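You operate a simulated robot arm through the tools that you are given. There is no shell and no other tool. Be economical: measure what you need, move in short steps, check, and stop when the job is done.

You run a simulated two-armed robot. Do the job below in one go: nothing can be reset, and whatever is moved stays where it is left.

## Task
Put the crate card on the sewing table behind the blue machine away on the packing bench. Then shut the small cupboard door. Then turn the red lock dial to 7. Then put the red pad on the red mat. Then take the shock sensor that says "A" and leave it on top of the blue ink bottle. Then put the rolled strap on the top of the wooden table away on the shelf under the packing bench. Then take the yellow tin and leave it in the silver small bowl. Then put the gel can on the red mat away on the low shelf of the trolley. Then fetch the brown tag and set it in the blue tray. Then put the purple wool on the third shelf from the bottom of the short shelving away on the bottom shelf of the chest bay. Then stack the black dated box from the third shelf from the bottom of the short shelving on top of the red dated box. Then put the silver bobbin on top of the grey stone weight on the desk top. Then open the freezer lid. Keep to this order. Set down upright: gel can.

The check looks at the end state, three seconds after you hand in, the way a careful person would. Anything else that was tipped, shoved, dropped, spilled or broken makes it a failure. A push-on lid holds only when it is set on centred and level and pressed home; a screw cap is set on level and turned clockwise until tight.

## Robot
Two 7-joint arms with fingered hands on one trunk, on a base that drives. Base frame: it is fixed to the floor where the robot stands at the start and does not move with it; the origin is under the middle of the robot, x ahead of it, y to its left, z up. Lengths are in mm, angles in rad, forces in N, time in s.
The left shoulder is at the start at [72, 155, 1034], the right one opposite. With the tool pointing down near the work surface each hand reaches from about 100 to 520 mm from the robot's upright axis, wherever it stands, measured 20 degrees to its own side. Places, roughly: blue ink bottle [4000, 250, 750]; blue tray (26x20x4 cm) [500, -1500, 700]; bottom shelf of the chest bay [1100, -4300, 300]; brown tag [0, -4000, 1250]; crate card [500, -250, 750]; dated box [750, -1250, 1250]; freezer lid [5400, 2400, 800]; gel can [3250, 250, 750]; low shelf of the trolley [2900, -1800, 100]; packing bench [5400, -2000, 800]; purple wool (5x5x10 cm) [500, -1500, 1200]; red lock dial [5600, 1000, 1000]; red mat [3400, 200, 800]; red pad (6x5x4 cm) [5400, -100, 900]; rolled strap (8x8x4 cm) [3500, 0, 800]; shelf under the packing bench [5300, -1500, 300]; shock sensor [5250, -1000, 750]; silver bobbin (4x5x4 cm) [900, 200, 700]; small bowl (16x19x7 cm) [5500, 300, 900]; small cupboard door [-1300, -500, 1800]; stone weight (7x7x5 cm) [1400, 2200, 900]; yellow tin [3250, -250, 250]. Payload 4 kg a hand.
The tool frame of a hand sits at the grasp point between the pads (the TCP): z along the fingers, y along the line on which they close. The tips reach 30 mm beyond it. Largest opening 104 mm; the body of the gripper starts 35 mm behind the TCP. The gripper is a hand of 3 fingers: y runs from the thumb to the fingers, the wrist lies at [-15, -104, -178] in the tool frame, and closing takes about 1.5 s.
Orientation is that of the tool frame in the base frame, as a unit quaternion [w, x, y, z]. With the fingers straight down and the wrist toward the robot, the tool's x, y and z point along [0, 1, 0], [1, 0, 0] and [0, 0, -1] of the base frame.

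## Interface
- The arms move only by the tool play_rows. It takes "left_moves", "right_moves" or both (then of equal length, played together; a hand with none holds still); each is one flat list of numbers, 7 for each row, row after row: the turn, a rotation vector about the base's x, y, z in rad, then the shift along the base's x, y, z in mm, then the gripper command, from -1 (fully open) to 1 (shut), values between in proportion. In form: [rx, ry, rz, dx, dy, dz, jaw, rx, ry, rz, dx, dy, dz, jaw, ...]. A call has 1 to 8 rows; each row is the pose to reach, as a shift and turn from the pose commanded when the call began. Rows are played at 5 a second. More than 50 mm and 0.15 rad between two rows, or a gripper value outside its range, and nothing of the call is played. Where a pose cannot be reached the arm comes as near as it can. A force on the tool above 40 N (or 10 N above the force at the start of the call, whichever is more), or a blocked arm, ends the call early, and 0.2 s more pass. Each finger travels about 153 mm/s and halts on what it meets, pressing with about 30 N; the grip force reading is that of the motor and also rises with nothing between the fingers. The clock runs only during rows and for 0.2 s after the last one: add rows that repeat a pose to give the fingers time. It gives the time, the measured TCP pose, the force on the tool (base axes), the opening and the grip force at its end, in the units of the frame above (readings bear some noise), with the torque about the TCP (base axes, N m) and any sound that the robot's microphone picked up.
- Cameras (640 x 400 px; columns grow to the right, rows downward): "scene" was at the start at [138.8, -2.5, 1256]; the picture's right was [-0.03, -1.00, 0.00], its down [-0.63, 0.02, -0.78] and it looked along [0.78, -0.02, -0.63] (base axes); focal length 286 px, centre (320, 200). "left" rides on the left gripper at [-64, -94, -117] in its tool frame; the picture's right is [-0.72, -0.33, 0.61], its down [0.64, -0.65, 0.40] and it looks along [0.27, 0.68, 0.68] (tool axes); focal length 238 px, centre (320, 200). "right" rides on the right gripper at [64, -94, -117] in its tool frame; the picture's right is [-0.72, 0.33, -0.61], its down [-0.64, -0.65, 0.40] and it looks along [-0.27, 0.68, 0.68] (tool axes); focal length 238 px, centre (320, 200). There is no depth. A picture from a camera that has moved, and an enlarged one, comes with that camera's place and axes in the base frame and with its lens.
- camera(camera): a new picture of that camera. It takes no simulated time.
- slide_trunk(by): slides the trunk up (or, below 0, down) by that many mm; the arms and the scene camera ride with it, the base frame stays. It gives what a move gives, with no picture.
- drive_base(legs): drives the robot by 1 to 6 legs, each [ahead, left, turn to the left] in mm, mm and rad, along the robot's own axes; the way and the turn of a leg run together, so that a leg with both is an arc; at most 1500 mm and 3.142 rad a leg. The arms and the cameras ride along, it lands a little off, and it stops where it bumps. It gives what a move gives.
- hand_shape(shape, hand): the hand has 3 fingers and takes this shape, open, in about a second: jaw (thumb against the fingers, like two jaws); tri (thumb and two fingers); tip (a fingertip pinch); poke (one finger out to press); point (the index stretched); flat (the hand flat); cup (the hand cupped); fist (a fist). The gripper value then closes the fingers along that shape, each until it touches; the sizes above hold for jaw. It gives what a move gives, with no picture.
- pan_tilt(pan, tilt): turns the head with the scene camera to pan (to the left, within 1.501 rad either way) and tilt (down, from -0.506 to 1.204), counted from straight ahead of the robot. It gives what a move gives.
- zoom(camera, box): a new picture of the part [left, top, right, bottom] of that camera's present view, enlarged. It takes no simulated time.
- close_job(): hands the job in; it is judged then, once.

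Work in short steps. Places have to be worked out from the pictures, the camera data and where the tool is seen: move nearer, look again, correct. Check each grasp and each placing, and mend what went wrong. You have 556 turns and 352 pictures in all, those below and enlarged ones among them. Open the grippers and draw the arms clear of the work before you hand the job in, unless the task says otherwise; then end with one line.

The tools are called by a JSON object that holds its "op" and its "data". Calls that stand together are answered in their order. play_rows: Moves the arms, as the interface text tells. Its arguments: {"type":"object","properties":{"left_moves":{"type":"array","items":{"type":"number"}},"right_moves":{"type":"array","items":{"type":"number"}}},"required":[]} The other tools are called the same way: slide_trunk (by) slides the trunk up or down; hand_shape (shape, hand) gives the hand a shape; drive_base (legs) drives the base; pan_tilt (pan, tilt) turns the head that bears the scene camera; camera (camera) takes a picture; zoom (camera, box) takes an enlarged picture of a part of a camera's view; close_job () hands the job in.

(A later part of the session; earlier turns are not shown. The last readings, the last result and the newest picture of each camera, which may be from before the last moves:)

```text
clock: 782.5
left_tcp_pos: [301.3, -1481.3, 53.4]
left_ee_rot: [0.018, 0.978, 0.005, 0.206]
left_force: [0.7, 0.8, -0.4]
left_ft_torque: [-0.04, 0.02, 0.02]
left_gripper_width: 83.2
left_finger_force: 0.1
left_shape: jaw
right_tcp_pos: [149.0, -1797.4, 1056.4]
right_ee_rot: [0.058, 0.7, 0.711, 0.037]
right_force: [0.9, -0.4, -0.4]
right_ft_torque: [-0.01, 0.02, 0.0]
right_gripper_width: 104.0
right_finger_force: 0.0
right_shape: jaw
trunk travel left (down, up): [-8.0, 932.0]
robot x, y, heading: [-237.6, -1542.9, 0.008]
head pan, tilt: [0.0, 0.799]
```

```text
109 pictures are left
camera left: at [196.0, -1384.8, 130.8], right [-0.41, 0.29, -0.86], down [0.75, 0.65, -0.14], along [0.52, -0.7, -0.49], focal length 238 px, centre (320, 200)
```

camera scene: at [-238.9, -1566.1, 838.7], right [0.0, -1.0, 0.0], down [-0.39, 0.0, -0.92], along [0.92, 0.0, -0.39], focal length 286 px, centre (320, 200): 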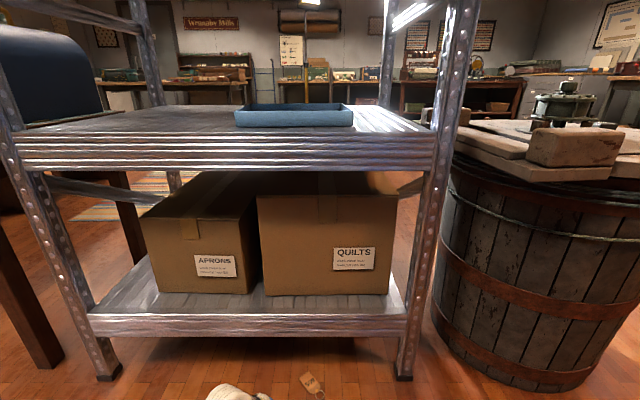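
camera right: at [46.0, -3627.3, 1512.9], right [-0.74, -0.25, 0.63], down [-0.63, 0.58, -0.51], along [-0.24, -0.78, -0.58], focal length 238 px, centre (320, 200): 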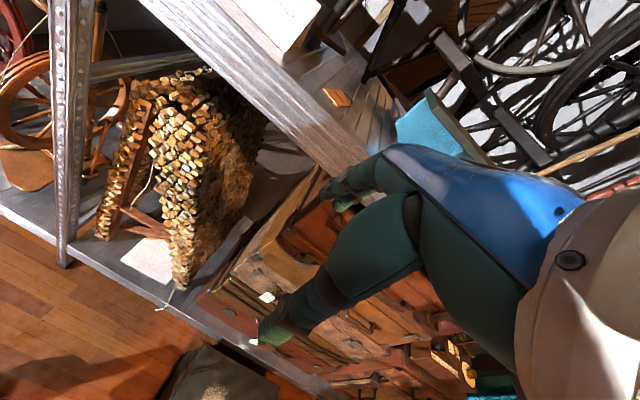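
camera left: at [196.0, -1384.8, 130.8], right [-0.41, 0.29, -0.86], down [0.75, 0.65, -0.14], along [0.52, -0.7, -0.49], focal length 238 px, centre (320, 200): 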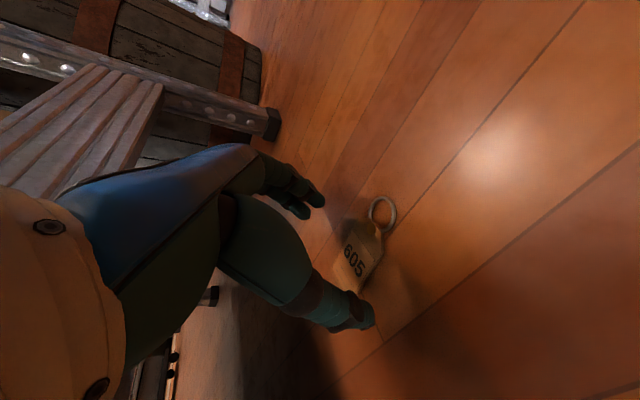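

{"op": "play_rows", "data": {"left_moves": [0, 0, 0, 0, -1, -12, -0.6, 0, 0, 0, 0, -1, -20, -0.6, 0, 0, 0, 0, -1, -26, -0.6, 0, 0, 0, 0, -1, -30, -0.3, 0, 0, 0, 0, -1, -31, 0.1]}}

{"op": "play_rows", "data": {"left_moves": [0, 0, 0, 0, 0, 0, 0.4, 0, 0, 0, 0, 0, 0, 0.7, 0, 0, 0, 0, 0, 0, 1, 0, 0, 0, 0, 0, 0, 1, 0, 0, 0, 0, 0, 0, 1]}}

{"op": "play_rows", "data": {"left_moves": [0, 0, 0, 0, 0, 6, 1, 0, 0, 0, 0, 0, 12, 1, 0, 0, 0, 0, 0, 20, 1, 0, 0, 0, 0, 0, 30, 1, 0, 0, 0, 0, 0, 40, 1]}}

{"op": "camera", "data": {"camera": "left"}}

```text
clock: 783.7
left_tcp_pos: [304.2, -1485.9, 30.1]
left_ee_rot: [0.022, 0.977, 0.004, 0.21]
left_force: [-18.1, 12.5, 36.3]
left_ft_torque: [2.48, 0.32, 1.16]
left_gripper_width: 47.0
left_finger_force: 19.5
left_shape: jaw
right_tcp_pos: [143.9, -1799.5, 1056.8]
right_ee_rot: [0.059, 0.7, 0.71, 0.04]
right_force: [0.0, 0.5, -1.3]
right_ft_torque: [0.01, 0.0, 0.01]
right_gripper_width: 103.8
right_finger_force: 0.1
right_shape: jaw
trunk travel left (down, up): [-8.0, 932.0]
robot x, y, heading: [-236.3, -1539.7, 0.005]
head pan, tilt: [0.0, 0.799]
stopped in row 5 (left hand): the force on the tool passed its limit at 42 N (the readings are from after the stop); the commanded pose is now the measured one
```

```text
clock: 784.9
left_tcp_pos: [305.4, -1487.7, 30.7]
left_ee_rot: [0.023, 0.977, 0.005, 0.212]
left_force: [-1.1, -0.3, 28.0]
left_ft_torque: [-0.07, -0.12, 0.06]
left_gripper_width: 22.5
left_finger_force: 30.3
left_shape: jaw
right_tcp_pos: [143.8, -1799.6, 1058.0]
right_ee_rot: [0.059, 0.7, 0.71, 0.04]
right_force: [0.2, 0.1, -0.2]
right_ft_torque: [0.01, 0.03, -0.01]
right_gripper_width: 104.0
right_finger_force: 0.0
right_shape: jaw
trunk travel left (down, up): [-8.0, 932.0]
robot x, y, heading: [-234.6, -1541.7, 0.006]
head pan, tilt: [0.0, 0.799]
```

```text
clock: 786.1
left_tcp_pos: [303.1, -1484.9, 65.2]
left_ee_rot: [0.022, 0.978, 0.005, 0.208]
left_force: [0.1, 0.4, 0.5]
left_ft_torque: [-0.04, 0.04, 0.01]
left_gripper_width: 18.8
left_finger_force: 30.1
left_shape: jaw
right_tcp_pos: [146.0, -1798.0, 1055.7]
right_ee_rot: [0.059, 0.7, 0.711, 0.038]
right_force: [0.5, -0.3, -0.1]
right_ft_torque: [-0.01, 0.03, 0.0]
right_gripper_width: 104.1
right_finger_force: 0.1
right_shape: jaw
trunk travel left (down, up): [-8.0, 932.0]
robot x, y, heading: [-239.1, -1539.8, 0.007]
head pan, tilt: [0.0, 0.799]
```

```text
108 pictures are left
camera left: at [197.3, -1388.3, 143.0], right [-0.41, 0.29, -0.87], down [0.75, 0.65, -0.14], along [0.52, -0.71, -0.48], focal length 238 px, centre (320, 200)
```

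left: 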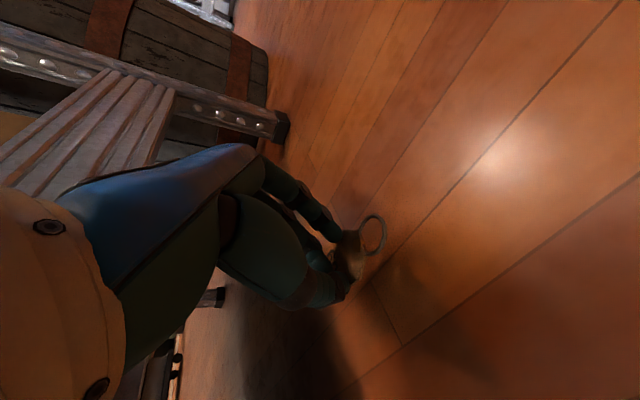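

{"op": "zoom", "data": {"camera": "left", "box": [280, 180, 440, 320]}}

```text
2.86 times, centred on (360, 250) of left
camera zoom: at [197.3, -1388.3, 143.0], right [-0.41, 0.29, -0.87], down [0.75, 0.65, -0.14], along [0.52, -0.71, -0.48], focal length 681 px, centre (206, 57)
```

zoom: 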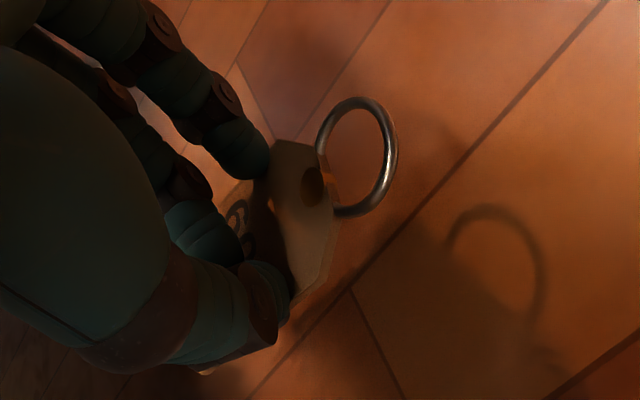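

The tag is held (its shadow is separate). Back out in short legs and lift with the trunk.

{"op": "drive_base", "data": {"legs": [[-50, 0, 0], [-60, 0, 0], [-60, 0, 0]]}}

{"op": "zoom", "data": {"camera": "left", "box": [280, 180, 440, 320]}}

```text
clock: 788.1
left_tcp_pos: [135.0, -1486.6, 67.2]
left_ee_rot: [0.023, 0.978, 0.005, 0.209]
left_force: [0.7, -0.2, -0.2]
left_ft_torque: [0.0, 0.01, 0.03]
left_gripper_width: 18.9
left_finger_force: 29.9
left_shape: jaw
right_tcp_pos: [-23.8, -1799.7, 1057.2]
right_ee_rot: [0.059, 0.7, 0.711, 0.039]
right_force: [0.3, 0.1, 1.0]
right_ft_torque: [-0.04, 0.0, -0.03]
right_gripper_width: 103.9
right_finger_force: 0.0
right_shape: jaw
trunk travel left (down, up): [-8.0, 932.0]
robot x, y, heading: [-407.5, -1543.9, 0.011]
head pan, tilt: [0.0, 0.799]
```

```text
2.86 times, centred on (360, 250) of left
camera zoom: at [27.9, -1389.3, 143.6], right [-0.41, 0.29, -0.87], down [0.75, 0.65, -0.14], along [0.52, -0.71, -0.48], focal length 681 px, centre (206, 57)
```

zoom: 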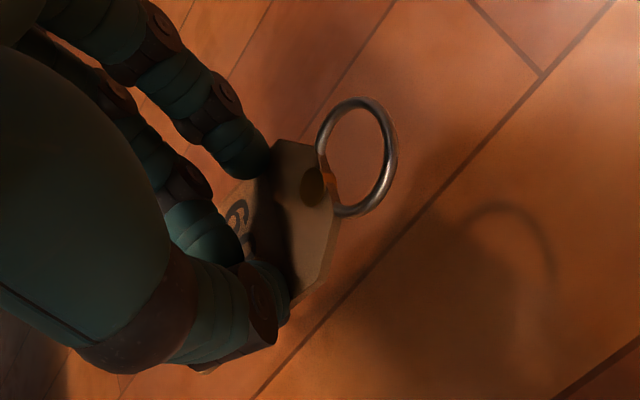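

Still held. Raise with trunk (+400, +130) and then the arm.

{"op": "slide_trunk", "data": {"by": 400}}

{"op": "slide_trunk", "data": {"by": 130}}

{"op": "play_rows", "data": {"left_moves": [0, 0, 0, 0, 0, 30, 1, 0, 0, 0, 0, 0, 60, 1, 0, 0, 0, 0, 0, 90, 1, 0, 0, 0, 0, 0, 120, 1, 0, 0, 0, 0, 0, 150, 1, 0, 0, 0, 0, 0, 180, 1, 0, 0, 0, 0, 0, 205, 1, 0, 0, 0, 0, 0, 205, 1]}}

{"op": "camera", "data": {"camera": "left"}}

{"op": "camera", "data": {"camera": "scene"}}

```text
clock: 792.0
left_tcp_pos: [135.6, -1487.1, 466.5]
left_ee_rot: [0.022, 0.978, 0.005, 0.208]
left_force: [0.0, -0.3, 0.0]
left_ft_torque: [-0.02, 0.01, 0.0]
left_gripper_width: 18.7
left_finger_force: 29.8
left_shape: jaw
right_tcp_pos: [-23.7, -1798.8, 1456.8]
right_ee_rot: [0.059, 0.699, 0.712, 0.039]
right_force: [-0.1, 0.2, -0.4]
right_ft_torque: [0.02, -0.01, 0.06]
right_gripper_width: 103.9
right_finger_force: 0.0
right_shape: jaw
trunk travel left (down, up): [-408.0, 532.0]
robot x, y, heading: [-407.3, -1542.6, 0.004]
head pan, tilt: [0.0, 0.799]
```

```text
clock: 793.5
left_tcp_pos: [134.5, -1488.5, 597.2]
left_ee_rot: [0.023, 0.978, 0.005, 0.208]
left_force: [-0.2, -0.3, -0.8]
left_ft_torque: [0.02, 0.01, 0.04]
left_gripper_width: 18.7
left_finger_force: 30.0
left_shape: jaw
right_tcp_pos: [-22.9, -1799.6, 1586.2]
right_ee_rot: [0.059, 0.699, 0.711, 0.04]
right_force: [0.6, 0.2, -0.2]
right_ft_torque: [-0.03, 0.02, 0.01]
right_gripper_width: 104.0
right_finger_force: 0.1
right_shape: jaw
trunk travel left (down, up): [-538.0, 402.0]
robot x, y, heading: [-403.2, -1544.0, 0.006]
head pan, tilt: [0.0, 0.799]
```

```text
clock: 795.3
left_tcp_pos: [136.1, -1488.0, 801.4]
left_ee_rot: [0.021, 0.978, 0.005, 0.208]
left_force: [-0.5, 0.1, 0.1]
left_ft_torque: [0.02, 0.01, 0.02]
left_gripper_width: 18.4
left_finger_force: 29.9
left_shape: jaw
right_tcp_pos: [-22.8, -1800.3, 1586.0]
right_ee_rot: [0.059, 0.699, 0.712, 0.038]
right_force: [0.8, -0.2, -0.8]
right_ft_torque: [-0.01, 0.02, 0.01]
right_gripper_width: 103.9
right_finger_force: 0.0
right_shape: jaw
trunk travel left (down, up): [-538.0, 402.0]
robot x, y, heading: [-403.0, -1541.9, 0.001]
head pan, tilt: [0.0, 0.799]
```

```text
105 pictures are left
camera left: at [28.7, -1391.0, 878.2], right [-0.41, 0.29, -0.87], down [0.75, 0.65, -0.14], along [0.52, -0.71, -0.48], focal length 238 px, centre (320, 200)
```

left: 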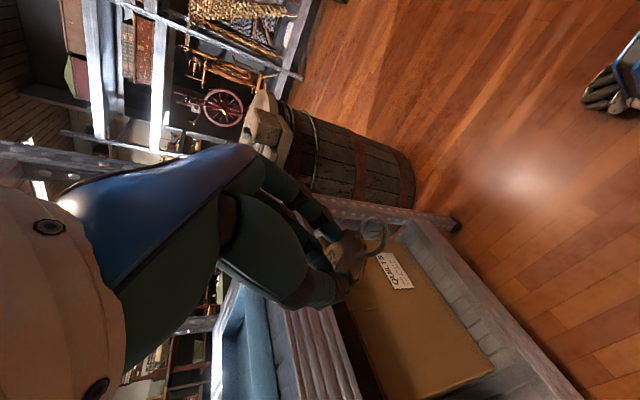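

```text
104 pictures are left
camera scene: at [-271.8, -1542.5, 1333.7], right [0.01, -1.0, 0.0], down [-0.72, -0.01, -0.7], along [0.7, 0.01, -0.72], focal length 286 px, centre (320, 200)
```

scene: 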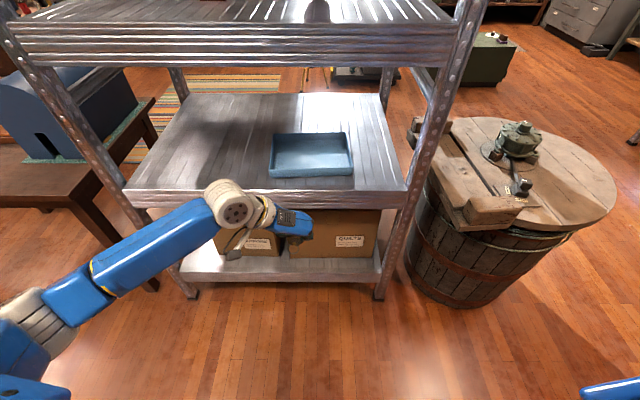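

Move the right hand clear of the post (−y, lower), then drive in.

{"op": "play_rows", "data": {"right_moves": [0, 0, 0, 0, -20, -40, -1, 0, 0, 0, 0, -40, -80, -1, 0, 0, 0, 0, -60, -120, -1, 0, 0, 0, 0, -80, -160, -1, 0, 0, 0, 0, -100, -200, -1, 0, 0, 0, 0, -100, -200, -1]}}

{"op": "drive_base", "data": {"legs": [[150, -15, 0]]}}

{"op": "camera", "data": {"camera": "scene"}}

```text
clock: 796.7
left_tcp_pos: [135.2, -1489.6, 801.1]
left_ee_rot: [0.021, 0.978, 0.004, 0.208]
left_force: [-0.4, 0.6, -0.5]
left_ft_torque: [0.0, 0.01, 0.03]
left_gripper_width: 18.4
left_finger_force: 29.5
left_shape: jaw
right_tcp_pos: [-26.2, -1899.7, 1388.4]
right_ee_rot: [0.06, 0.699, 0.712, 0.04]
right_force: [-0.5, 0.9, -0.4]
right_ft_torque: [0.03, 0.01, -0.02]
right_gripper_width: 104.2
right_finger_force: 0.0
right_shape: jaw
trunk travel left (down, up): [-538.0, 402.0]
robot x, y, heading: [-406.3, -1545.3, 0.011]
head pan, tilt: [0.0, 0.799]
```

```text
clock: 798.1
left_tcp_pos: [282.3, -1503.7, 801.8]
left_ee_rot: [0.022, 0.978, 0.005, 0.209]
left_force: [0.0, 0.0, 0.4]
left_ft_torque: [0.0, -0.01, 0.0]
left_gripper_width: 18.4
left_finger_force: 29.9
left_shape: jaw
right_tcp_pos: [120.0, -1914.0, 1391.3]
right_ee_rot: [0.059, 0.7, 0.711, 0.039]
right_force: [0.5, -0.6, 0.9]
right_ft_torque: [0.01, 0.01, 0.0]
right_gripper_width: 104.1
right_finger_force: 0.1
right_shape: jaw
trunk travel left (down, up): [-538.0, 402.0]
robot x, y, heading: [-258.3, -1557.4, 0.008]
head pan, tilt: [0.0, 0.799]
```

```text
103 pictures are left
camera scene: at [-126.3, -1556.8, 1334.0], right [0.01, -1.0, 0.0], down [-0.72, 0.0, -0.7], along [0.7, 0.01, -0.72], focal length 286 px, centre (320, 200)
```

scene: 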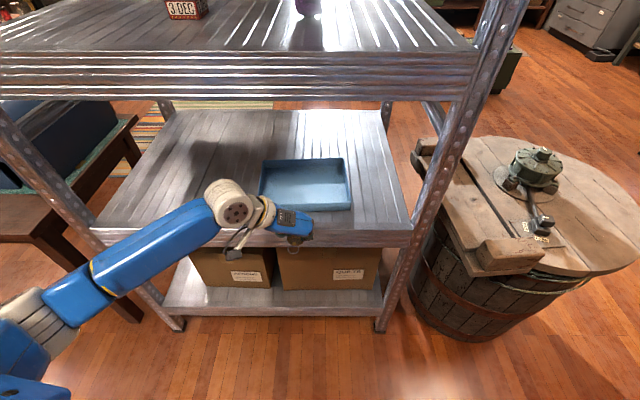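

{"op": "drive_base", "data": {"legs": [[110, 0, -0.008], [100, 0, 0]]}}

{"op": "camera", "data": {"camera": "left"}}

{"op": "camera", "data": {"camera": "scene"}}

```text
clock: 800.1
left_tcp_pos: [492.8, -1509.6, 802.4]
left_ee_rot: [0.022, 0.978, 0.0, 0.209]
left_force: [0.0, -0.3, 0.2]
left_ft_torque: [-0.02, -0.03, -0.03]
left_gripper_width: 15.4
left_finger_force: 30.6
left_shape: jaw
right_tcp_pos: [327.5, -1916.8, 1389.6]
right_ee_rot: [0.059, 0.703, 0.707, 0.039]
right_force: [-0.2, -0.5, -0.1]
right_ft_torque: [-0.01, 0.01, 0.0]
right_gripper_width: 104.1
right_finger_force: 0.1
right_shape: jaw
trunk travel left (down, up): [-538.0, 402.0]
robot x, y, heading: [-46.2, -1558.6, -0.004]
head pan, tilt: [0.0, 0.799]
```

```text
102 pictures are left
camera left: at [387.5, -1410.2, 878.4], right [-0.4, 0.29, -0.87], down [0.76, 0.64, -0.14], along [0.52, -0.71, -0.48], focal length 238 px, centre (320, 200)
```

left: 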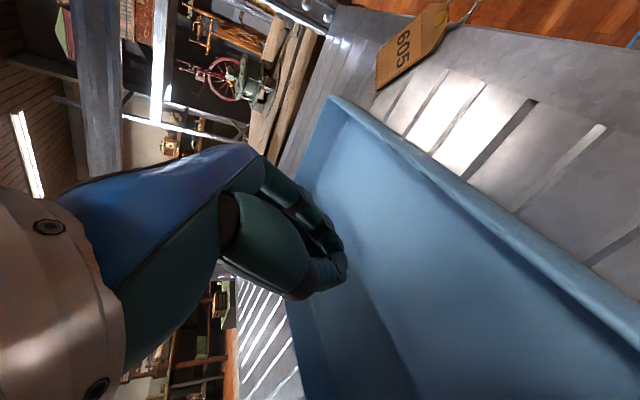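

```text
101 pictures are left
camera scene: at [85.0, -1558.7, 1333.8], right [0.0, -1.0, 0.0], down [-0.72, 0.0, -0.7], along [0.7, 0.0, -0.72], focal length 286 px, centre (320, 200)
```

scene: 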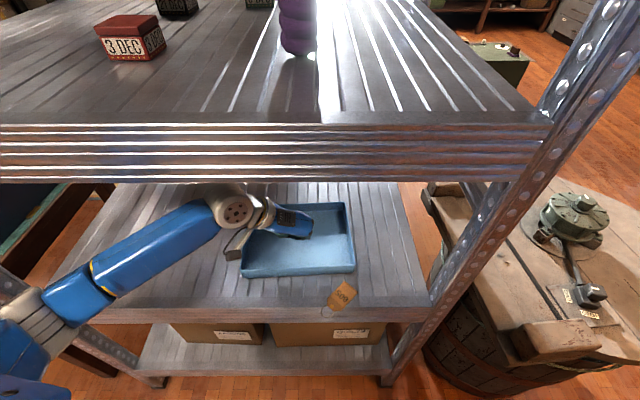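

The tag caught the tray's rim and dropped onto the shelf's front edge (≈(374,-1607)). Raise the hand off the tray first and back out; I'll re-pick it with the right hand.

{"op": "play_rows", "data": {"left_moves": [0, 0, 0, 0, 0, 12, 1, 0, 0, 0, 0, 0, 28, 1, 0, 0, 0, 0, 0, 28, 1]}}

{"op": "drive_base", "data": {"legs": [[-330, 0, 0]]}}

{"op": "pan_tilt", "data": {"pan": 0, "tilt": 0.6}}

{"op": "camera", "data": {"camera": "scene"}}

```text
clock: 800.9
left_tcp_pos: [494.1, -1509.3, 829.2]
left_ee_rot: [0.022, 0.978, 0.0, 0.209]
left_force: [0.4, -0.2, 0.4]
left_ft_torque: [0.0, -0.03, -0.02]
left_gripper_width: 15.6
left_finger_force: 30.4
left_shape: jaw
right_tcp_pos: [328.2, -1917.4, 1389.0]
right_ee_rot: [0.059, 0.704, 0.707, 0.038]
right_force: [-0.4, -0.1, -0.4]
right_ft_torque: [-0.02, 0.04, 0.0]
right_gripper_width: 104.2
right_finger_force: 0.1
right_shape: jaw
trunk travel left (down, up): [-538.0, 402.0]
robot x, y, heading: [-52.2, -1555.6, -0.003]
head pan, tilt: [0.0, 0.799]
```

```text
clock: 803.0
left_tcp_pos: [161.8, -1504.4, 830.1]
left_ee_rot: [0.022, 0.978, 0.003, 0.209]
left_force: [0.4, -0.4, -0.1]
left_ft_torque: [0.03, 0.0, 0.01]
left_gripper_width: 15.5
left_finger_force: 29.9
left_shape: jaw
right_tcp_pos: [-0.1, -1915.7, 1389.6]
right_ee_rot: [0.059, 0.701, 0.71, 0.039]
right_force: [0.8, -0.4, 0.3]
right_ft_torque: [0.02, 0.0, 0.0]
right_gripper_width: 104.0
right_finger_force: 0.0
right_shape: jaw
trunk travel left (down, up): [-538.0, 402.0]
robot x, y, heading: [-375.3, -1555.5, 0.002]
head pan, tilt: [0.0, 0.799]
```

```text
clock: 803.8
left_tcp_pos: [159.7, -1505.3, 831.2]
left_ee_rot: [0.021, 0.977, 0.003, 0.211]
left_force: [0.0, -0.7, 0.3]
left_ft_torque: [0.0, -0.01, 0.02]
left_gripper_width: 15.4
left_finger_force: 30.3
left_shape: jaw
right_tcp_pos: [-4.8, -1915.0, 1390.1]
right_ee_rot: [0.06, 0.701, 0.709, 0.04]
right_force: [0.0, 0.8, 0.8]
right_ft_torque: [-0.01, 0.0, -0.04]
right_gripper_width: 103.6
right_finger_force: 0.1
right_shape: jaw
trunk travel left (down, up): [-538.0, 402.0]
robot x, y, heading: [-376.6, -1554.7, 0.003]
head pan, tilt: [0.0, 0.6]
```

```text
100 pictures are left
camera scene: at [-238.1, -1558.3, 1350.6], right [0.0, -1.0, 0.0], down [-0.57, 0.0, -0.82], along [0.82, 0.0, -0.57], focal length 286 px, centre (320, 200)
```

scene: 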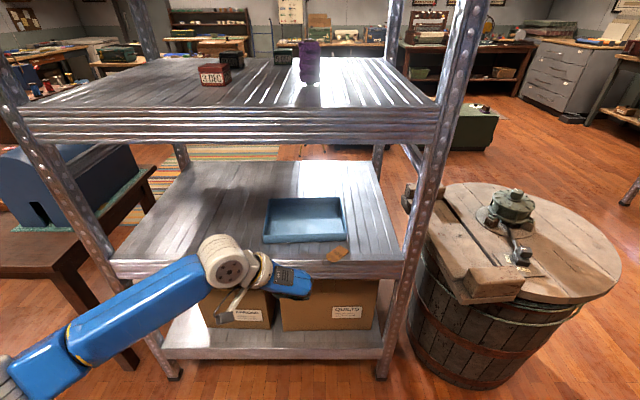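

{"op": "zoom", "data": {"camera": "scene", "box": [300, 230, 380, 280]}}

```text
8.00 times, centred on (340, 255) of scene
camera zoom: at [-238.1, -1558.3, 1350.6], right [0.0, -1.0, 0.0], down [-0.57, 0.0, -0.82], along [0.82, 0.0, -0.57], focal length 2288 px, centre (160, -240)
```

zoom: 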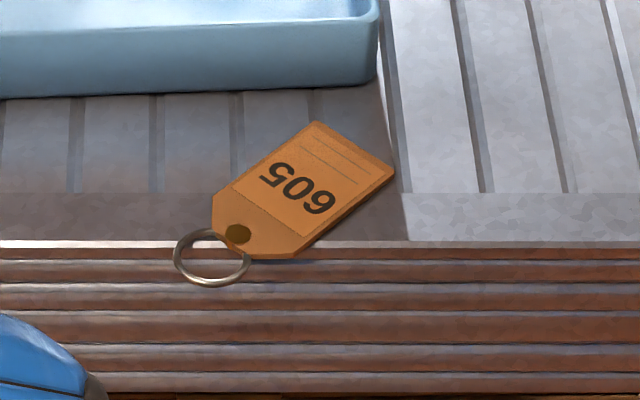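

Tag centre ≈(371,-1610), long axis ≈(0.74,-0.67). I bring the right hand down with yaw +0.83 to grip across its width (left hand moved aside).

{"op": "play_rows", "data": {"right_moves": [0, 0, 0.13, 0, 18, -44, -1, 0, 0, 0.26, 0, 36, -88, -1, 0, 0, 0.39, 0, 54, -132, -1, 0, 0, 0.52, 0, 72, -176, -1, 0, 0, 0.65, 0, 90, -220, -1, 0, 0, 0.78, 0, 108, -264, -1, 0, 0, 0.83, 0, 126, -308, -1, 0, 0, 0.83, 0, 144, -352, -1], "left_moves": [0, 0, 0, 0, 12, 0, 1, 0, 0, 0, 0, 24, 0, 1, 0, 0, 0, 0, 36, 0, 1, 0, 0, 0, 0, 48, 0, 1, 0, 0, 0, 0, 60, 0, 1, 0, 0, 0, 0, 72, 0, 1, 0, 0, 0, 0, 84, 0, 1, 0, 0, 0, 0, 96, 0, 1]}}

{"op": "play_rows", "data": {"right_moves": [0, 0, 0, 10, 15, -40, -1, 0, 0, 0, 20, 30, -80, -1, 0, 0, 0, 30, 45, -120, -1, 0, 0, 0, 40, 60, -150, -1, 0, 0, 0, 40, 60, -150, -1]}}

{"op": "camera", "data": {"camera": "scene"}}

```text
clock: 805.6
left_tcp_pos: [160.1, -1405.2, 832.1]
left_ee_rot: [0.023, 0.977, 0.003, 0.21]
left_force: [0.5, 0.6, 0.6]
left_ft_torque: [-0.02, -0.01, -0.02]
left_gripper_width: 15.4
left_finger_force: 30.0
left_shape: jaw
right_tcp_pos: [4.1, -1749.5, 1086.7]
right_ee_rot: [0.044, 0.366, 0.928, 0.059]
right_force: [-0.3, -0.3, 1.0]
right_ft_torque: [-0.03, 0.02, 0.01]
right_gripper_width: 103.7
right_finger_force: 0.1
right_shape: jaw
right hand out of reach, approached as far as the arm can: row 6, 7, 8
trunk travel left (down, up): [-538.0, 402.0]
robot x, y, heading: [-378.4, -1557.2, 0.0]
head pan, tilt: [0.0, 0.6]
```

```text
clock: 806.8
left_tcp_pos: [161.0, -1410.1, 831.0]
left_ee_rot: [0.023, 0.977, 0.003, 0.21]
left_force: [-0.1, 0.0, -0.5]
left_ft_torque: [-0.02, 0.0, 0.01]
left_gripper_width: 15.5
left_finger_force: 29.8
left_shape: jaw
right_tcp_pos: [44.4, -1695.7, 939.9]
right_ee_rot: [0.038, 0.356, 0.932, 0.062]
right_force: [0.4, -0.4, 0.0]
right_ft_torque: [-0.01, 0.01, 0.0]
right_gripper_width: 103.9
right_finger_force: 0.0
right_shape: jaw
right hand out of reach, approached as far as the arm can: row 1, 2, 3
trunk travel left (down, up): [-538.0, 402.0]
robot x, y, heading: [-376.0, -1561.1, 0.004]
head pan, tilt: [0.0, 0.6]
```

```text
98 pictures are left
camera scene: at [-236.1, -1558.6, 1350.4], right [0.0, -1.0, 0.0], down [-0.57, 0.0, -0.82], along [0.82, 0.0, -0.57], focal length 286 px, centre (320, 200)
```

scene: 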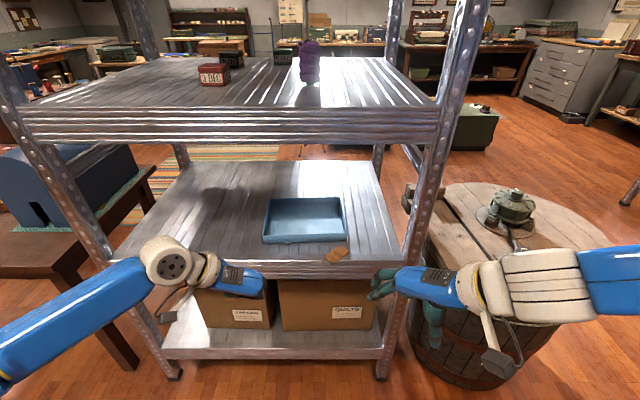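

Level the right hand and retract the left; then move the base so the right hand is above the tag.

{"op": "play_rows", "data": {"right_moves": [-0.044, 0.057, 0, 0, 0, 0, -0.7, -0.089, 0.115, 0, 0, 0, 0, -0.7, -0.089, 0.115, 0, 0, 0, -20, -0.7, -0.089, 0.115, 0, 0, 0, -20, -0.7], "left_moves": [0, 0, 0, -35, 0, 20, 1, 0, 0, 0, -70, 0, 40, 1, 0, 0, 0, -100, 0, 60, 1, 0, 0, 0, -100, 0, 60, 1]}}

{"op": "drive_base", "data": {"legs": [[0, 80, 0], [240, 0, 0]]}}

{"op": "camera", "data": {"camera": "right"}}

{"op": "camera", "data": {"camera": "scene"}}

```text
clock: 807.8
left_tcp_pos: [61.2, -1410.7, 891.5]
left_ee_rot: [0.022, 0.978, 0.003, 0.21]
left_force: [0.3, -0.5, 0.2]
left_ft_torque: [0.06, 0.0, -0.01]
left_gripper_width: 15.8
left_finger_force: 30.1
left_shape: jaw
right_tcp_pos: [45.2, -1689.6, 922.6]
right_ee_rot: [0.0, 0.356, 0.935, -0.001]
right_force: [0.1, -0.7, -0.1]
right_ft_torque: [-0.02, -0.02, 0.03]
right_gripper_width: 88.7
right_finger_force: 0.1
right_shape: jaw
trunk travel left (down, up): [-538.0, 402.0]
robot x, y, heading: [-377.9, -1558.4, -0.0]
head pan, tilt: [0.0, 0.6]
```

```text
clock: 810.2
left_tcp_pos: [300.9, -1329.5, 891.6]
left_ee_rot: [0.021, 0.977, 0.006, 0.21]
left_force: [-0.4, -0.5, 0.0]
left_ft_torque: [-0.01, -0.02, -0.02]
left_gripper_width: 15.3
left_finger_force: 30.1
left_shape: jaw
right_tcp_pos: [284.6, -1611.1, 922.4]
right_ee_rot: [0.001, 0.354, 0.935, 0.0]
right_force: [0.3, 0.9, 0.4]
right_ft_torque: [0.03, 0.01, 0.01]
right_gripper_width: 88.6
right_finger_force: 0.0
right_shape: jaw
trunk travel left (down, up): [-538.0, 402.0]
robot x, y, heading: [-136.2, -1478.9, 0.003]
head pan, tilt: [0.0, 0.6]
```

```text
97 pictures are left
camera right: at [174.7, -1639.9, 1040.3], right [0.75, -0.23, 0.61], down [0.05, -0.91, -0.4], along [0.65, 0.33, -0.68], focal length 238 px, centre (320, 200)
```

right: 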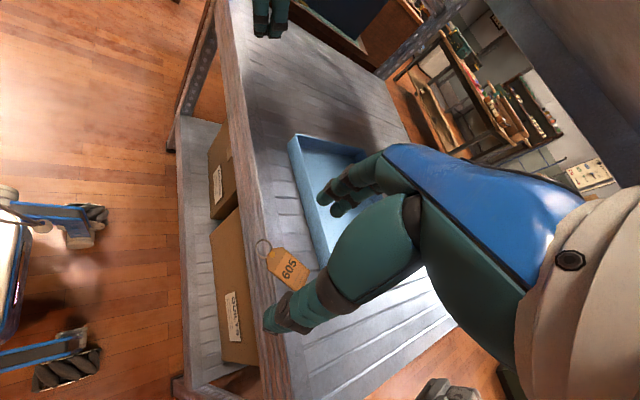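

```text
96 pictures are left
camera scene: at [1.9, -1478.1, 1350.7], right [0.01, -1.0, 0.0], down [-0.57, -0.01, -0.82], along [0.82, 0.01, -0.57], focal length 286 px, centre (320, 200)
```

scene: 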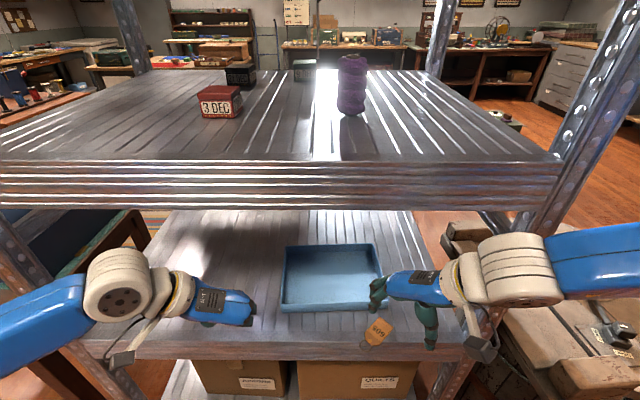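

Lower to z≈800 before entering under the third shelf, then advance 88 mm.

{"op": "play_rows", "data": {"right_moves": [0, 0, 0, 0, 2, -40, -0.7, 0, 0, 0, 0, 3, -80, -0.7, 0, 0, 0, 0, 3, -110, -0.7, 0, 0, 0, 0, 3, -120, -0.7, 0, 0, 0, 0, 3, -120, -0.7]}}

{"op": "drive_base", "data": {"legs": [[88, 0, 0]]}}

{"op": "camera", "data": {"camera": "right"}}

```text
clock: 811.4
left_tcp_pos: [300.4, -1330.8, 891.8]
left_ee_rot: [0.022, 0.977, 0.006, 0.21]
left_force: [0.1, -0.2, -0.1]
left_ft_torque: [0.01, -0.01, 0.02]
left_gripper_width: 15.6
left_finger_force: 29.8
left_shape: jaw
right_tcp_pos: [284.1, -1610.3, 799.8]
right_ee_rot: [0.001, 0.354, 0.935, -0.001]
right_force: [0.1, 0.1, 0.6]
right_ft_torque: [-0.02, 0.02, -0.02]
right_gripper_width: 88.7
right_finger_force: 0.0
right_shape: jaw
trunk travel left (down, up): [-538.0, 402.0]
robot x, y, heading: [-137.8, -1478.8, 0.009]
head pan, tilt: [0.0, 0.6]
```

```text
clock: 812.5
left_tcp_pos: [386.9, -1328.3, 892.8]
left_ee_rot: [0.02, 0.977, 0.007, 0.21]
left_force: [-0.1, -0.1, 0.5]
left_ft_torque: [-0.03, 0.01, -0.04]
left_gripper_width: 15.6
left_finger_force: 30.0
left_shape: jaw
right_tcp_pos: [372.3, -1608.7, 800.9]
right_ee_rot: [0.001, 0.353, 0.935, -0.001]
right_force: [0.2, 0.2, -0.2]
right_ft_torque: [-0.01, 0.03, -0.03]
right_gripper_width: 88.4
right_finger_force: 0.0
right_shape: jaw
trunk travel left (down, up): [-538.0, 402.0]
robot x, y, heading: [-50.2, -1477.6, 0.011]
head pan, tilt: [0.0, 0.6]
```

```text
95 pictures are left
camera right: at [261.5, -1636.7, 919.1], right [0.76, -0.23, 0.61], down [0.05, -0.91, -0.4], along [0.65, 0.34, -0.68], focal length 238 px, centre (320, 200)
```

right: 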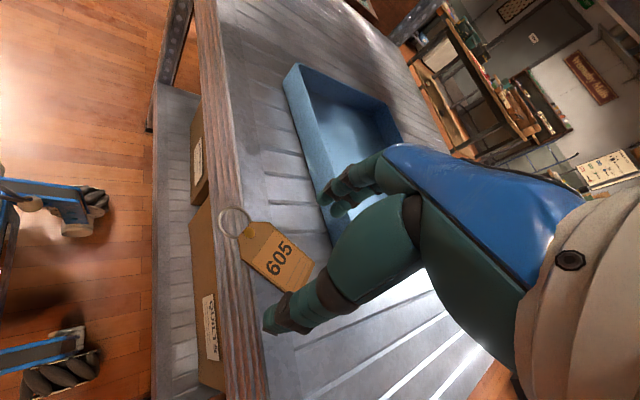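

Narrow the opening (the tray wall is close), shift +7 mm in y, and descend.

{"op": "play_rows", "data": {"right_moves": [0, 0, 0, -4, 6, 0, -0.15, 0, 0, 0, -4, 6, -15, -0.15, 0, 0, 0, -4, 6, -27, -0.15, 0, 0, 0, -4, 6, -36, -0.15, 0, 0, 0, -4, 6, -42, -0.15]}}

{"op": "camera", "data": {"camera": "right"}}

```text
clock: 813.7
left_tcp_pos: [384.7, -1328.2, 893.5]
left_ee_rot: [0.021, 0.977, 0.007, 0.212]
left_force: [0.6, -0.1, -0.6]
left_ft_torque: [0.03, 0.0, 0.0]
left_gripper_width: 15.7
left_finger_force: 30.1
left_shape: jaw
right_tcp_pos: [371.1, -1596.8, 769.1]
right_ee_rot: [0.007, 0.349, 0.937, 0.009]
right_force: [-3.0, -0.6, 25.4]
right_ft_torque: [-0.92, 0.69, -0.07]
right_gripper_width: 61.9
right_finger_force: 0.1
right_shape: jaw
trunk travel left (down, up): [-538.0, 402.0]
robot x, y, heading: [-51.4, -1479.6, 0.014]
head pan, tilt: [0.0, 0.6]
stopped in row 5 (right hand): the force on the tool passed its limit at 46 N (the readings are from after the stop); the commanded pose is now the measured one
```

```text
94 pictures are left
camera right: at [258.9, -1627.5, 885.4], right [0.75, -0.23, 0.63], down [0.06, -0.91, -0.41], along [0.66, 0.35, -0.66], focal length 238 px, centre (320, 200)
```

right: 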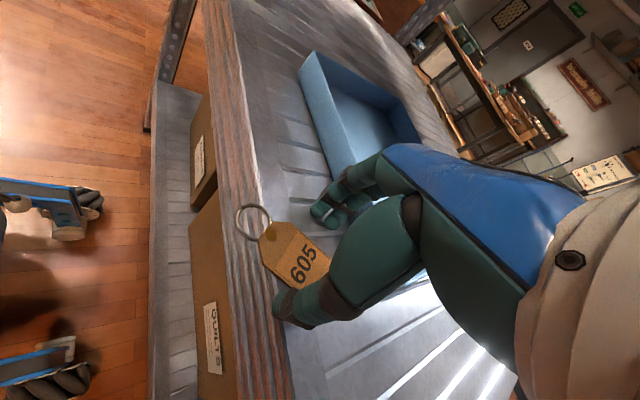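

Contact with the shelf. Shift slightly toward the ring end and close.

{"op": "play_rows", "data": {"right_moves": [0, 0, 0, 0, 0, 5, -0.15, 0, 0, 0, -8, 5, 5, -0.15, 0, 0, 0, -8, 5, -1, -0.15, 0, 0, 0, -8, 5, -3, 0.2, 0, 0, 0, -8, 5, -3, 0.6, 0, 0, 0, -8, 5, -3, 1, 0, 0, 0, -8, 5, -3, 1, 0, 0, 0, -8, 5, -3, 1]}}

{"op": "play_rows", "data": {"right_moves": [0, 0, 0, 0, 0, 8, 1, 0, 0, 0, 0, 0, 18, 1, 0, 0, 0, 0, 0, 35, 1, 0, 0, 0, 0, 0, 55, 1, 0, 0, 0, 0, 0, 55, 1]}}

{"op": "camera", "data": {"camera": "right"}}

```text
clock: 814.5
left_tcp_pos: [385.9, -1329.5, 893.2]
left_ee_rot: [0.019, 0.977, 0.007, 0.213]
left_force: [0.6, 0.3, -0.6]
left_ft_torque: [0.04, -0.01, 0.01]
left_gripper_width: 15.6
left_finger_force: 29.6
left_shape: jaw
right_tcp_pos: [364.5, -1592.6, 771.1]
right_ee_rot: [0.011, 0.349, 0.937, 0.01]
right_force: [-4.8, -5.9, 17.5]
right_ft_torque: [-0.41, 0.35, 0.04]
right_gripper_width: 23.0
right_finger_force: 0.0
right_shape: jaw
trunk travel left (down, up): [-538.0, 402.0]
robot x, y, heading: [-48.7, -1479.9, 0.007]
head pan, tilt: [0.0, 0.6]
stopped in row 4 (right hand): the force on the tool passed its limit at 46 N (the readings are from after the stop); the commanded pose is now the measured one
```

```text
clock: 815.7
left_tcp_pos: [386.7, -1328.4, 893.1]
left_ee_rot: [0.02, 0.977, 0.006, 0.212]
left_force: [0.4, -0.2, 0.5]
left_ft_torque: [0.0, 0.01, 0.02]
left_gripper_width: 15.5
left_finger_force: 30.2
left_shape: jaw
right_tcp_pos: [365.6, -1593.1, 824.8]
right_ee_rot: [0.01, 0.351, 0.936, 0.009]
right_force: [0.8, 0.4, -0.4]
right_ft_torque: [0.0, 0.0, 0.01]
right_gripper_width: 3.2
right_finger_force: 30.0
right_shape: jaw
trunk travel left (down, up): [-538.0, 402.0]
robot x, y, heading: [-51.2, -1477.9, 0.013]
head pan, tilt: [0.0, 0.6]
```

```text
93 pictures are left
camera right: at [252.3, -1624.9, 938.5], right [0.74, -0.23, 0.63], down [0.07, -0.91, -0.41], along [0.67, 0.35, -0.66], focal length 238 px, centre (320, 200)
```

right: 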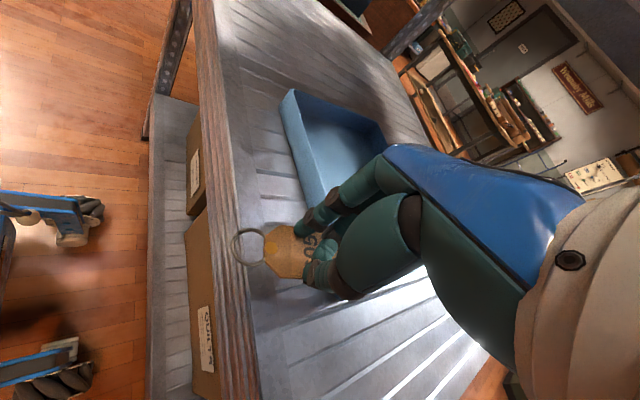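

{"op": "zoom", "data": {"camera": "right", "box": [220, 190, 360, 310]}}

```text
3.33 times, centred on (290, 250) of right
camera zoom: at [252.3, -1624.9, 938.5], right [0.74, -0.23, 0.63], down [0.07, -0.91, -0.41], along [0.67, 0.35, -0.66], focal length 794 px, centre (420, 33)
```

zoom: 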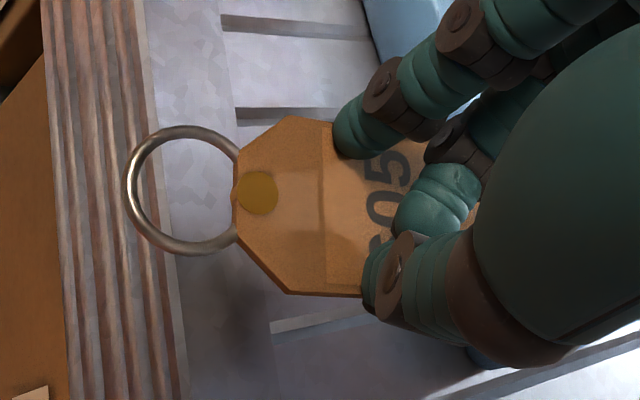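

The tag is gripped across its width and lifted. Raise slightly and move the base so it's over the tray.

{"op": "play_rows", "data": {"right_moves": [0, 0, 0, 0, 0, 8, 1, 0, 0, 0, 0, 0, 15, 1, 0, 0, 0, 0, 0, 15, 1]}}

{"op": "drive_base", "data": {"legs": [[0, 75, -0.01], [55, 0, 0]]}}

{"op": "camera", "data": {"camera": "right"}}

```text
clock: 816.5
left_tcp_pos: [385.1, -1328.3, 893.1]
left_ee_rot: [0.02, 0.977, 0.007, 0.212]
left_force: [0.0, -0.4, -0.1]
left_ft_torque: [0.03, 0.02, 0.02]
left_gripper_width: 15.4
left_finger_force: 29.6
left_shape: jaw
right_tcp_pos: [365.1, -1593.9, 838.3]
right_ee_rot: [0.01, 0.35, 0.937, 0.008]
right_force: [0.1, -0.3, 0.8]
right_ft_torque: [0.02, -0.01, -0.01]
right_gripper_width: 3.1
right_finger_force: 29.9
right_shape: jaw
trunk travel left (down, up): [-538.0, 402.0]
robot x, y, heading: [-49.7, -1480.1, 0.009]
head pan, tilt: [0.0, 0.6]
```

```text
clock: 818.1
left_tcp_pos: [439.8, -1249.7, 893.1]
left_ee_rot: [0.024, 0.977, 0.004, 0.213]
left_force: [-1.0, -0.1, -0.1]
left_ft_torque: [0.01, 0.0, 0.0]
left_gripper_width: 15.6
left_finger_force: 30.3
left_shape: jaw
right_tcp_pos: [418.2, -1515.1, 841.2]
right_ee_rot: [0.013, 0.353, 0.935, 0.006]
right_force: [1.2, -0.2, -0.3]
right_ft_torque: [-0.08, 0.02, 0.0]
right_gripper_width: 3.4
right_finger_force: 30.7
right_shape: jaw
trunk travel left (down, up): [-538.0, 402.0]
robot x, y, heading: [0.9, -1398.1, 0.007]
head pan, tilt: [0.0, 0.6]
```

```text
91 pictures are left
camera right: at [304.9, -1544.1, 955.3], right [0.74, -0.23, 0.63], down [0.06, -0.91, -0.41], along [0.67, 0.34, -0.66], focal length 238 px, centre (320, 200)
```

right: 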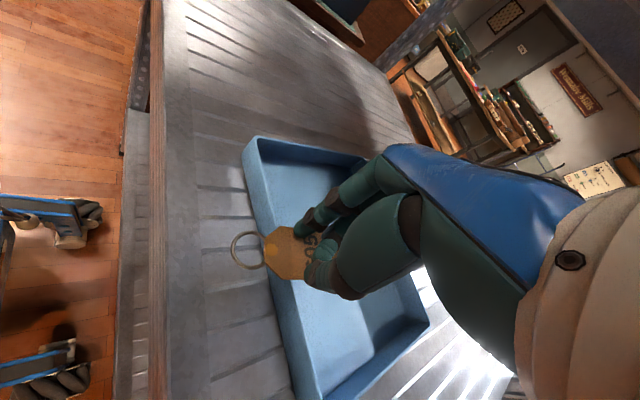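

Held, just at the tray's near wall. Extend the arm +65 mm in x.

{"op": "play_rows", "data": {"right_moves": [0, 0, 0, 18, 0, 0, 1, 0, 0, 0, 36, 0, 0, 1, 0, 0, 0, 54, 0, 0, 1, 0, 0, 0, 70, 0, 0, 1, 0, 0, 0, 70, 0, 0, 1]}}

{"op": "camera", "data": {"camera": "right"}}

```text
clock: 819.5
left_tcp_pos: [420.1, -1254.1, 897.6]
left_ee_rot: [0.022, 0.977, 0.001, 0.213]
left_force: [-0.3, 0.4, -0.8]
left_ft_torque: [0.01, -0.01, -0.01]
left_gripper_width: 15.6
left_finger_force: 30.1
left_shape: jaw
right_tcp_pos: [461.4, -1526.3, 848.4]
right_ee_rot: [0.016, 0.359, 0.933, 0.006]
right_force: [0.0, 0.0, 0.0]
right_ft_torque: [-0.02, -0.02, 0.0]
right_gripper_width: 3.3
right_finger_force: 29.9
right_shape: jaw
trunk travel left (down, up): [-538.0, 402.0]
robot x, y, heading: [-1.0, -1405.6, -0.007]
head pan, tilt: [0.0, 0.6]
stopped in row 5 (right hand): the arm was blocked; the commanded pose is now the measured one
```

```text
90 pictures are left
camera right: at [346.2, -1553.9, 961.4], right [0.73, -0.24, 0.64], down [0.05, -0.91, -0.4], along [0.68, 0.33, -0.66], focal length 238 px, centre (320, 200)
```

right: 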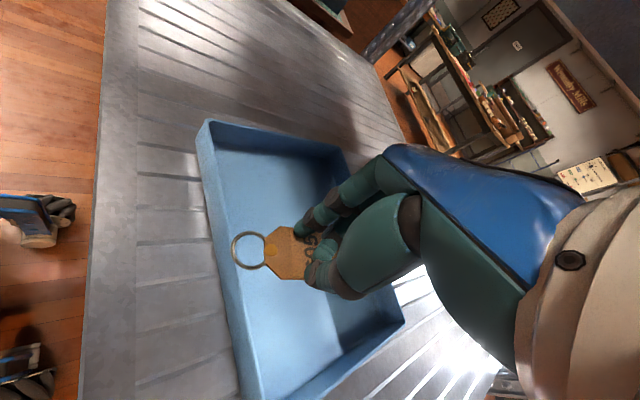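

Nearly; lower ~22 mm (forearm touches the shelf above) and extend another 35 mm.

{"op": "play_rows", "data": {"right_moves": [0, 0, 0, 0, 0, -11, 1, 0, 0, 0, 0, 0, -22, 1, 0, 0, 0, 12, 0, -24, 1, 0, 0, 0, 24, 0, -24, 1, 0, 0, 0, 36, 0, -24, 1, 0, 0, 0, 36, 0, -24, 1]}}

{"op": "camera", "data": {"camera": "right"}}

```text
clock: 821.1
left_tcp_pos: [418.7, -1260.9, 891.8]
left_ee_rot: [0.024, 0.978, -0.005, 0.207]
left_force: [1.3, 0.2, -0.8]
left_ft_torque: [-0.04, 0.02, -0.04]
left_gripper_width: 15.4
left_finger_force: 30.1
left_shape: jaw
right_tcp_pos: [487.2, -1536.3, 822.2]
right_ee_rot: [0.012, 0.364, 0.931, 0.004]
right_force: [0.0, -0.4, -0.8]
right_ft_torque: [0.0, 0.04, -0.01]
right_gripper_width: 2.9
right_finger_force: 30.0
right_shape: jaw
trunk travel left (down, up): [-538.0, 402.0]
robot x, y, heading: [-10.7, -1402.9, -0.021]
head pan, tilt: [0.0, 0.6]
stopped in row 6 (right hand): the arm was blocked; the commanded pose is now the measured one
```

```text
89 pictures are left
camera right: at [374.5, -1561.5, 936.8], right [0.73, -0.25, 0.63], down [0.04, -0.91, -0.4], along [0.68, 0.32, -0.66], focal length 238 px, centre (320, 200)
```

right: 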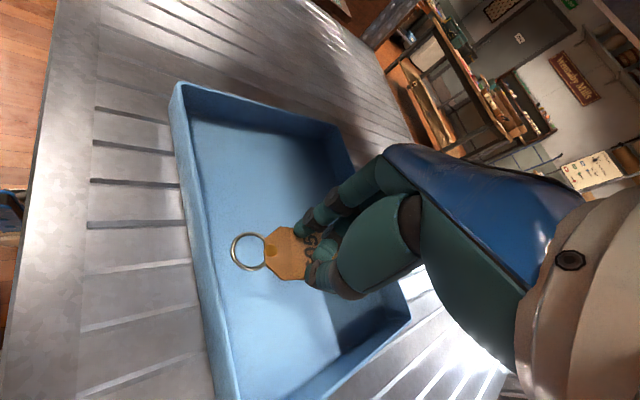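

Tag and ring are over the tray's interior. Lower 12 mm and release.

{"op": "play_rows", "data": {"right_moves": [0, 0, 0, 0, 0, -12, 1, 0, 0, 0, 0, 0, -12, 0.5, 0, 0, 0, 0, 0, -12, 0, 0, 0, 0, 0, 0, -12, -0.1, 0, 0, 0, 0, 0, 0, -0.1, 0, 0, 0, 0, 0, 15, -0.1]}}

{"op": "camera", "data": {"camera": "right"}}

```text
clock: 822.7
left_tcp_pos: [425.9, -1266.9, 890.2]
left_ee_rot: [0.017, 0.979, -0.005, 0.203]
left_force: [0.4, -0.5, -0.4]
left_ft_torque: [-0.05, 0.03, 0.04]
left_gripper_width: 15.6
left_finger_force: 29.9
left_shape: jaw
right_tcp_pos: [478.1, -1532.0, 812.8]
right_ee_rot: [-0.016, 0.357, 0.934, 0.003]
right_force: [-0.3, -1.1, -0.1]
right_ft_torque: [0.03, 0.02, -0.03]
right_gripper_width: 56.9
right_finger_force: 0.1
right_shape: jaw
trunk travel left (down, up): [-538.0, 402.0]
robot x, y, heading: [-11.7, -1403.0, -0.018]
head pan, tilt: [0.0, 0.6]
stopped in row 6 (right hand): the arm was blocked; the commanded pose is now the measured one
```

```text
88 pictures are left
camera right: at [370.3, -1562.1, 932.3], right [0.77, -0.25, 0.59], down [0.03, -0.91, -0.42], along [0.64, 0.34, -0.69], focal length 238 px, centre (320, 200)
```

right: 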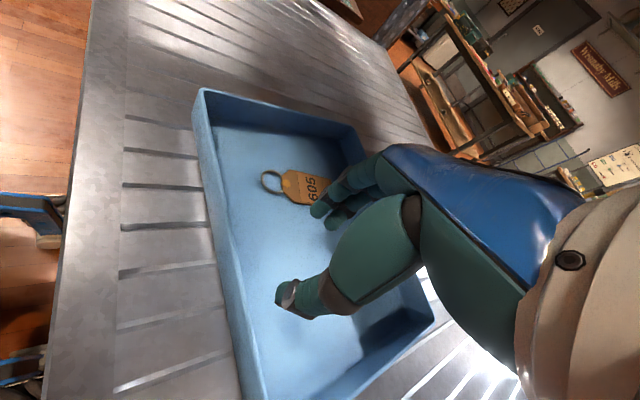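

The tag is in the tray. Retract carefully: a small arm retreat first, watching that the tray doesn't move.

{"op": "play_rows", "data": {"right_moves": [0, 0, 0, -10, 0, 1, 0.3, 0, 0, 0, -22, 0, 4, 0.6, 0, 0, 0, -34, 0, 8, 1, 0, 0, 0, -46, 0, 12, 1]}}

{"op": "camera", "data": {"camera": "right"}}

```text
clock: 823.7
left_tcp_pos: [440.4, -1272.8, 884.7]
left_ee_rot: [0.013, 0.98, -0.005, 0.198]
left_force: [-1.0, 0.6, 0.6]
left_ft_torque: [-0.03, 0.04, -0.01]
left_gripper_width: 15.5
left_finger_force: 30.7
left_shape: jaw
right_tcp_pos: [451.0, -1537.7, 822.5]
right_ee_rot: [-0.015, 0.356, 0.934, 0.008]
right_force: [0.4, -0.9, -0.1]
right_ft_torque: [0.13, 0.08, 0.05]
right_gripper_width: 0.0
right_finger_force: 30.4
right_shape: jaw
trunk travel left (down, up): [-538.0, 402.0]
robot x, y, heading: [-5.0, -1403.4, -0.015]
head pan, tilt: [0.0, 0.6]
```

```text
87 pictures are left
camera right: at [344.8, -1568.7, 941.3], right [0.77, -0.25, 0.59], down [0.03, -0.9, -0.43], along [0.64, 0.35, -0.69], focal length 238 px, centre (320, 200)
```

right: 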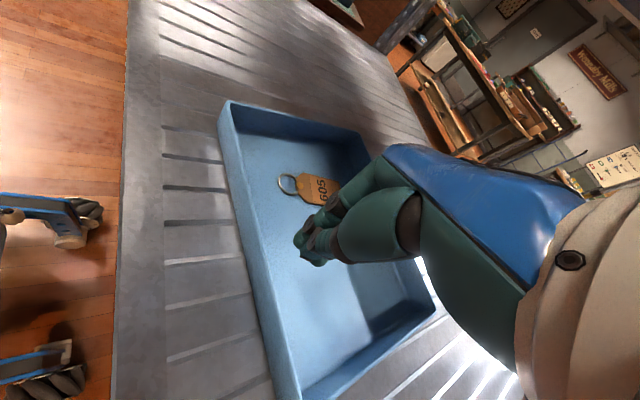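

Clear height now; drive back.

{"op": "drive_base", "data": {"legs": [[-300, 0, 0.015]]}}

{"op": "camera", "data": {"camera": "scene"}}

```text
clock: 825.7
left_tcp_pos: [148.8, -1278.1, 880.2]
left_ee_rot: [0.004, 0.982, 0.001, 0.191]
left_force: [0.1, -0.1, -0.1]
left_ft_torque: [-0.05, 0.03, 0.01]
left_gripper_width: 15.3
left_finger_force: 30.5
left_shape: jaw
right_tcp_pos: [162.6, -1542.0, 810.7]
right_ee_rot: [-0.028, 0.35, 0.936, 0.011]
right_force: [-0.1, -0.1, -0.5]
right_ft_torque: [0.03, -0.02, -0.02]
right_gripper_width: 0.0
right_finger_force: 30.3
right_shape: jaw
trunk travel left (down, up): [-538.0, 402.0]
robot x, y, heading: [-308.0, -1399.0, 0.002]
head pan, tilt: [0.0, 0.6]
```

```text
86 pictures are left
camera scene: at [-162.7, -1406.8, 1350.4], right [0.0, -1.0, 0.0], down [-0.57, 0.0, -0.82], along [0.82, 0.0, -0.57], focal length 286 px, centre (320, 200)
```

scene: 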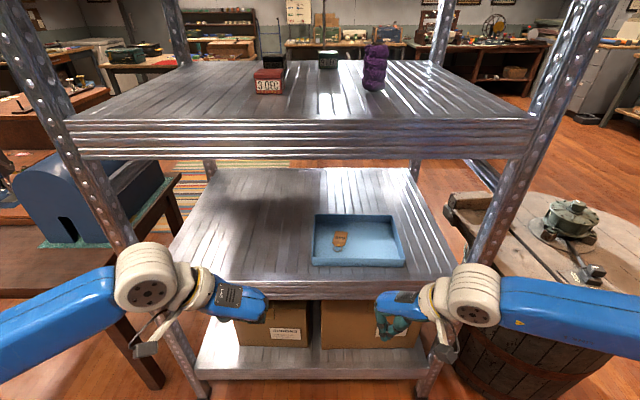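

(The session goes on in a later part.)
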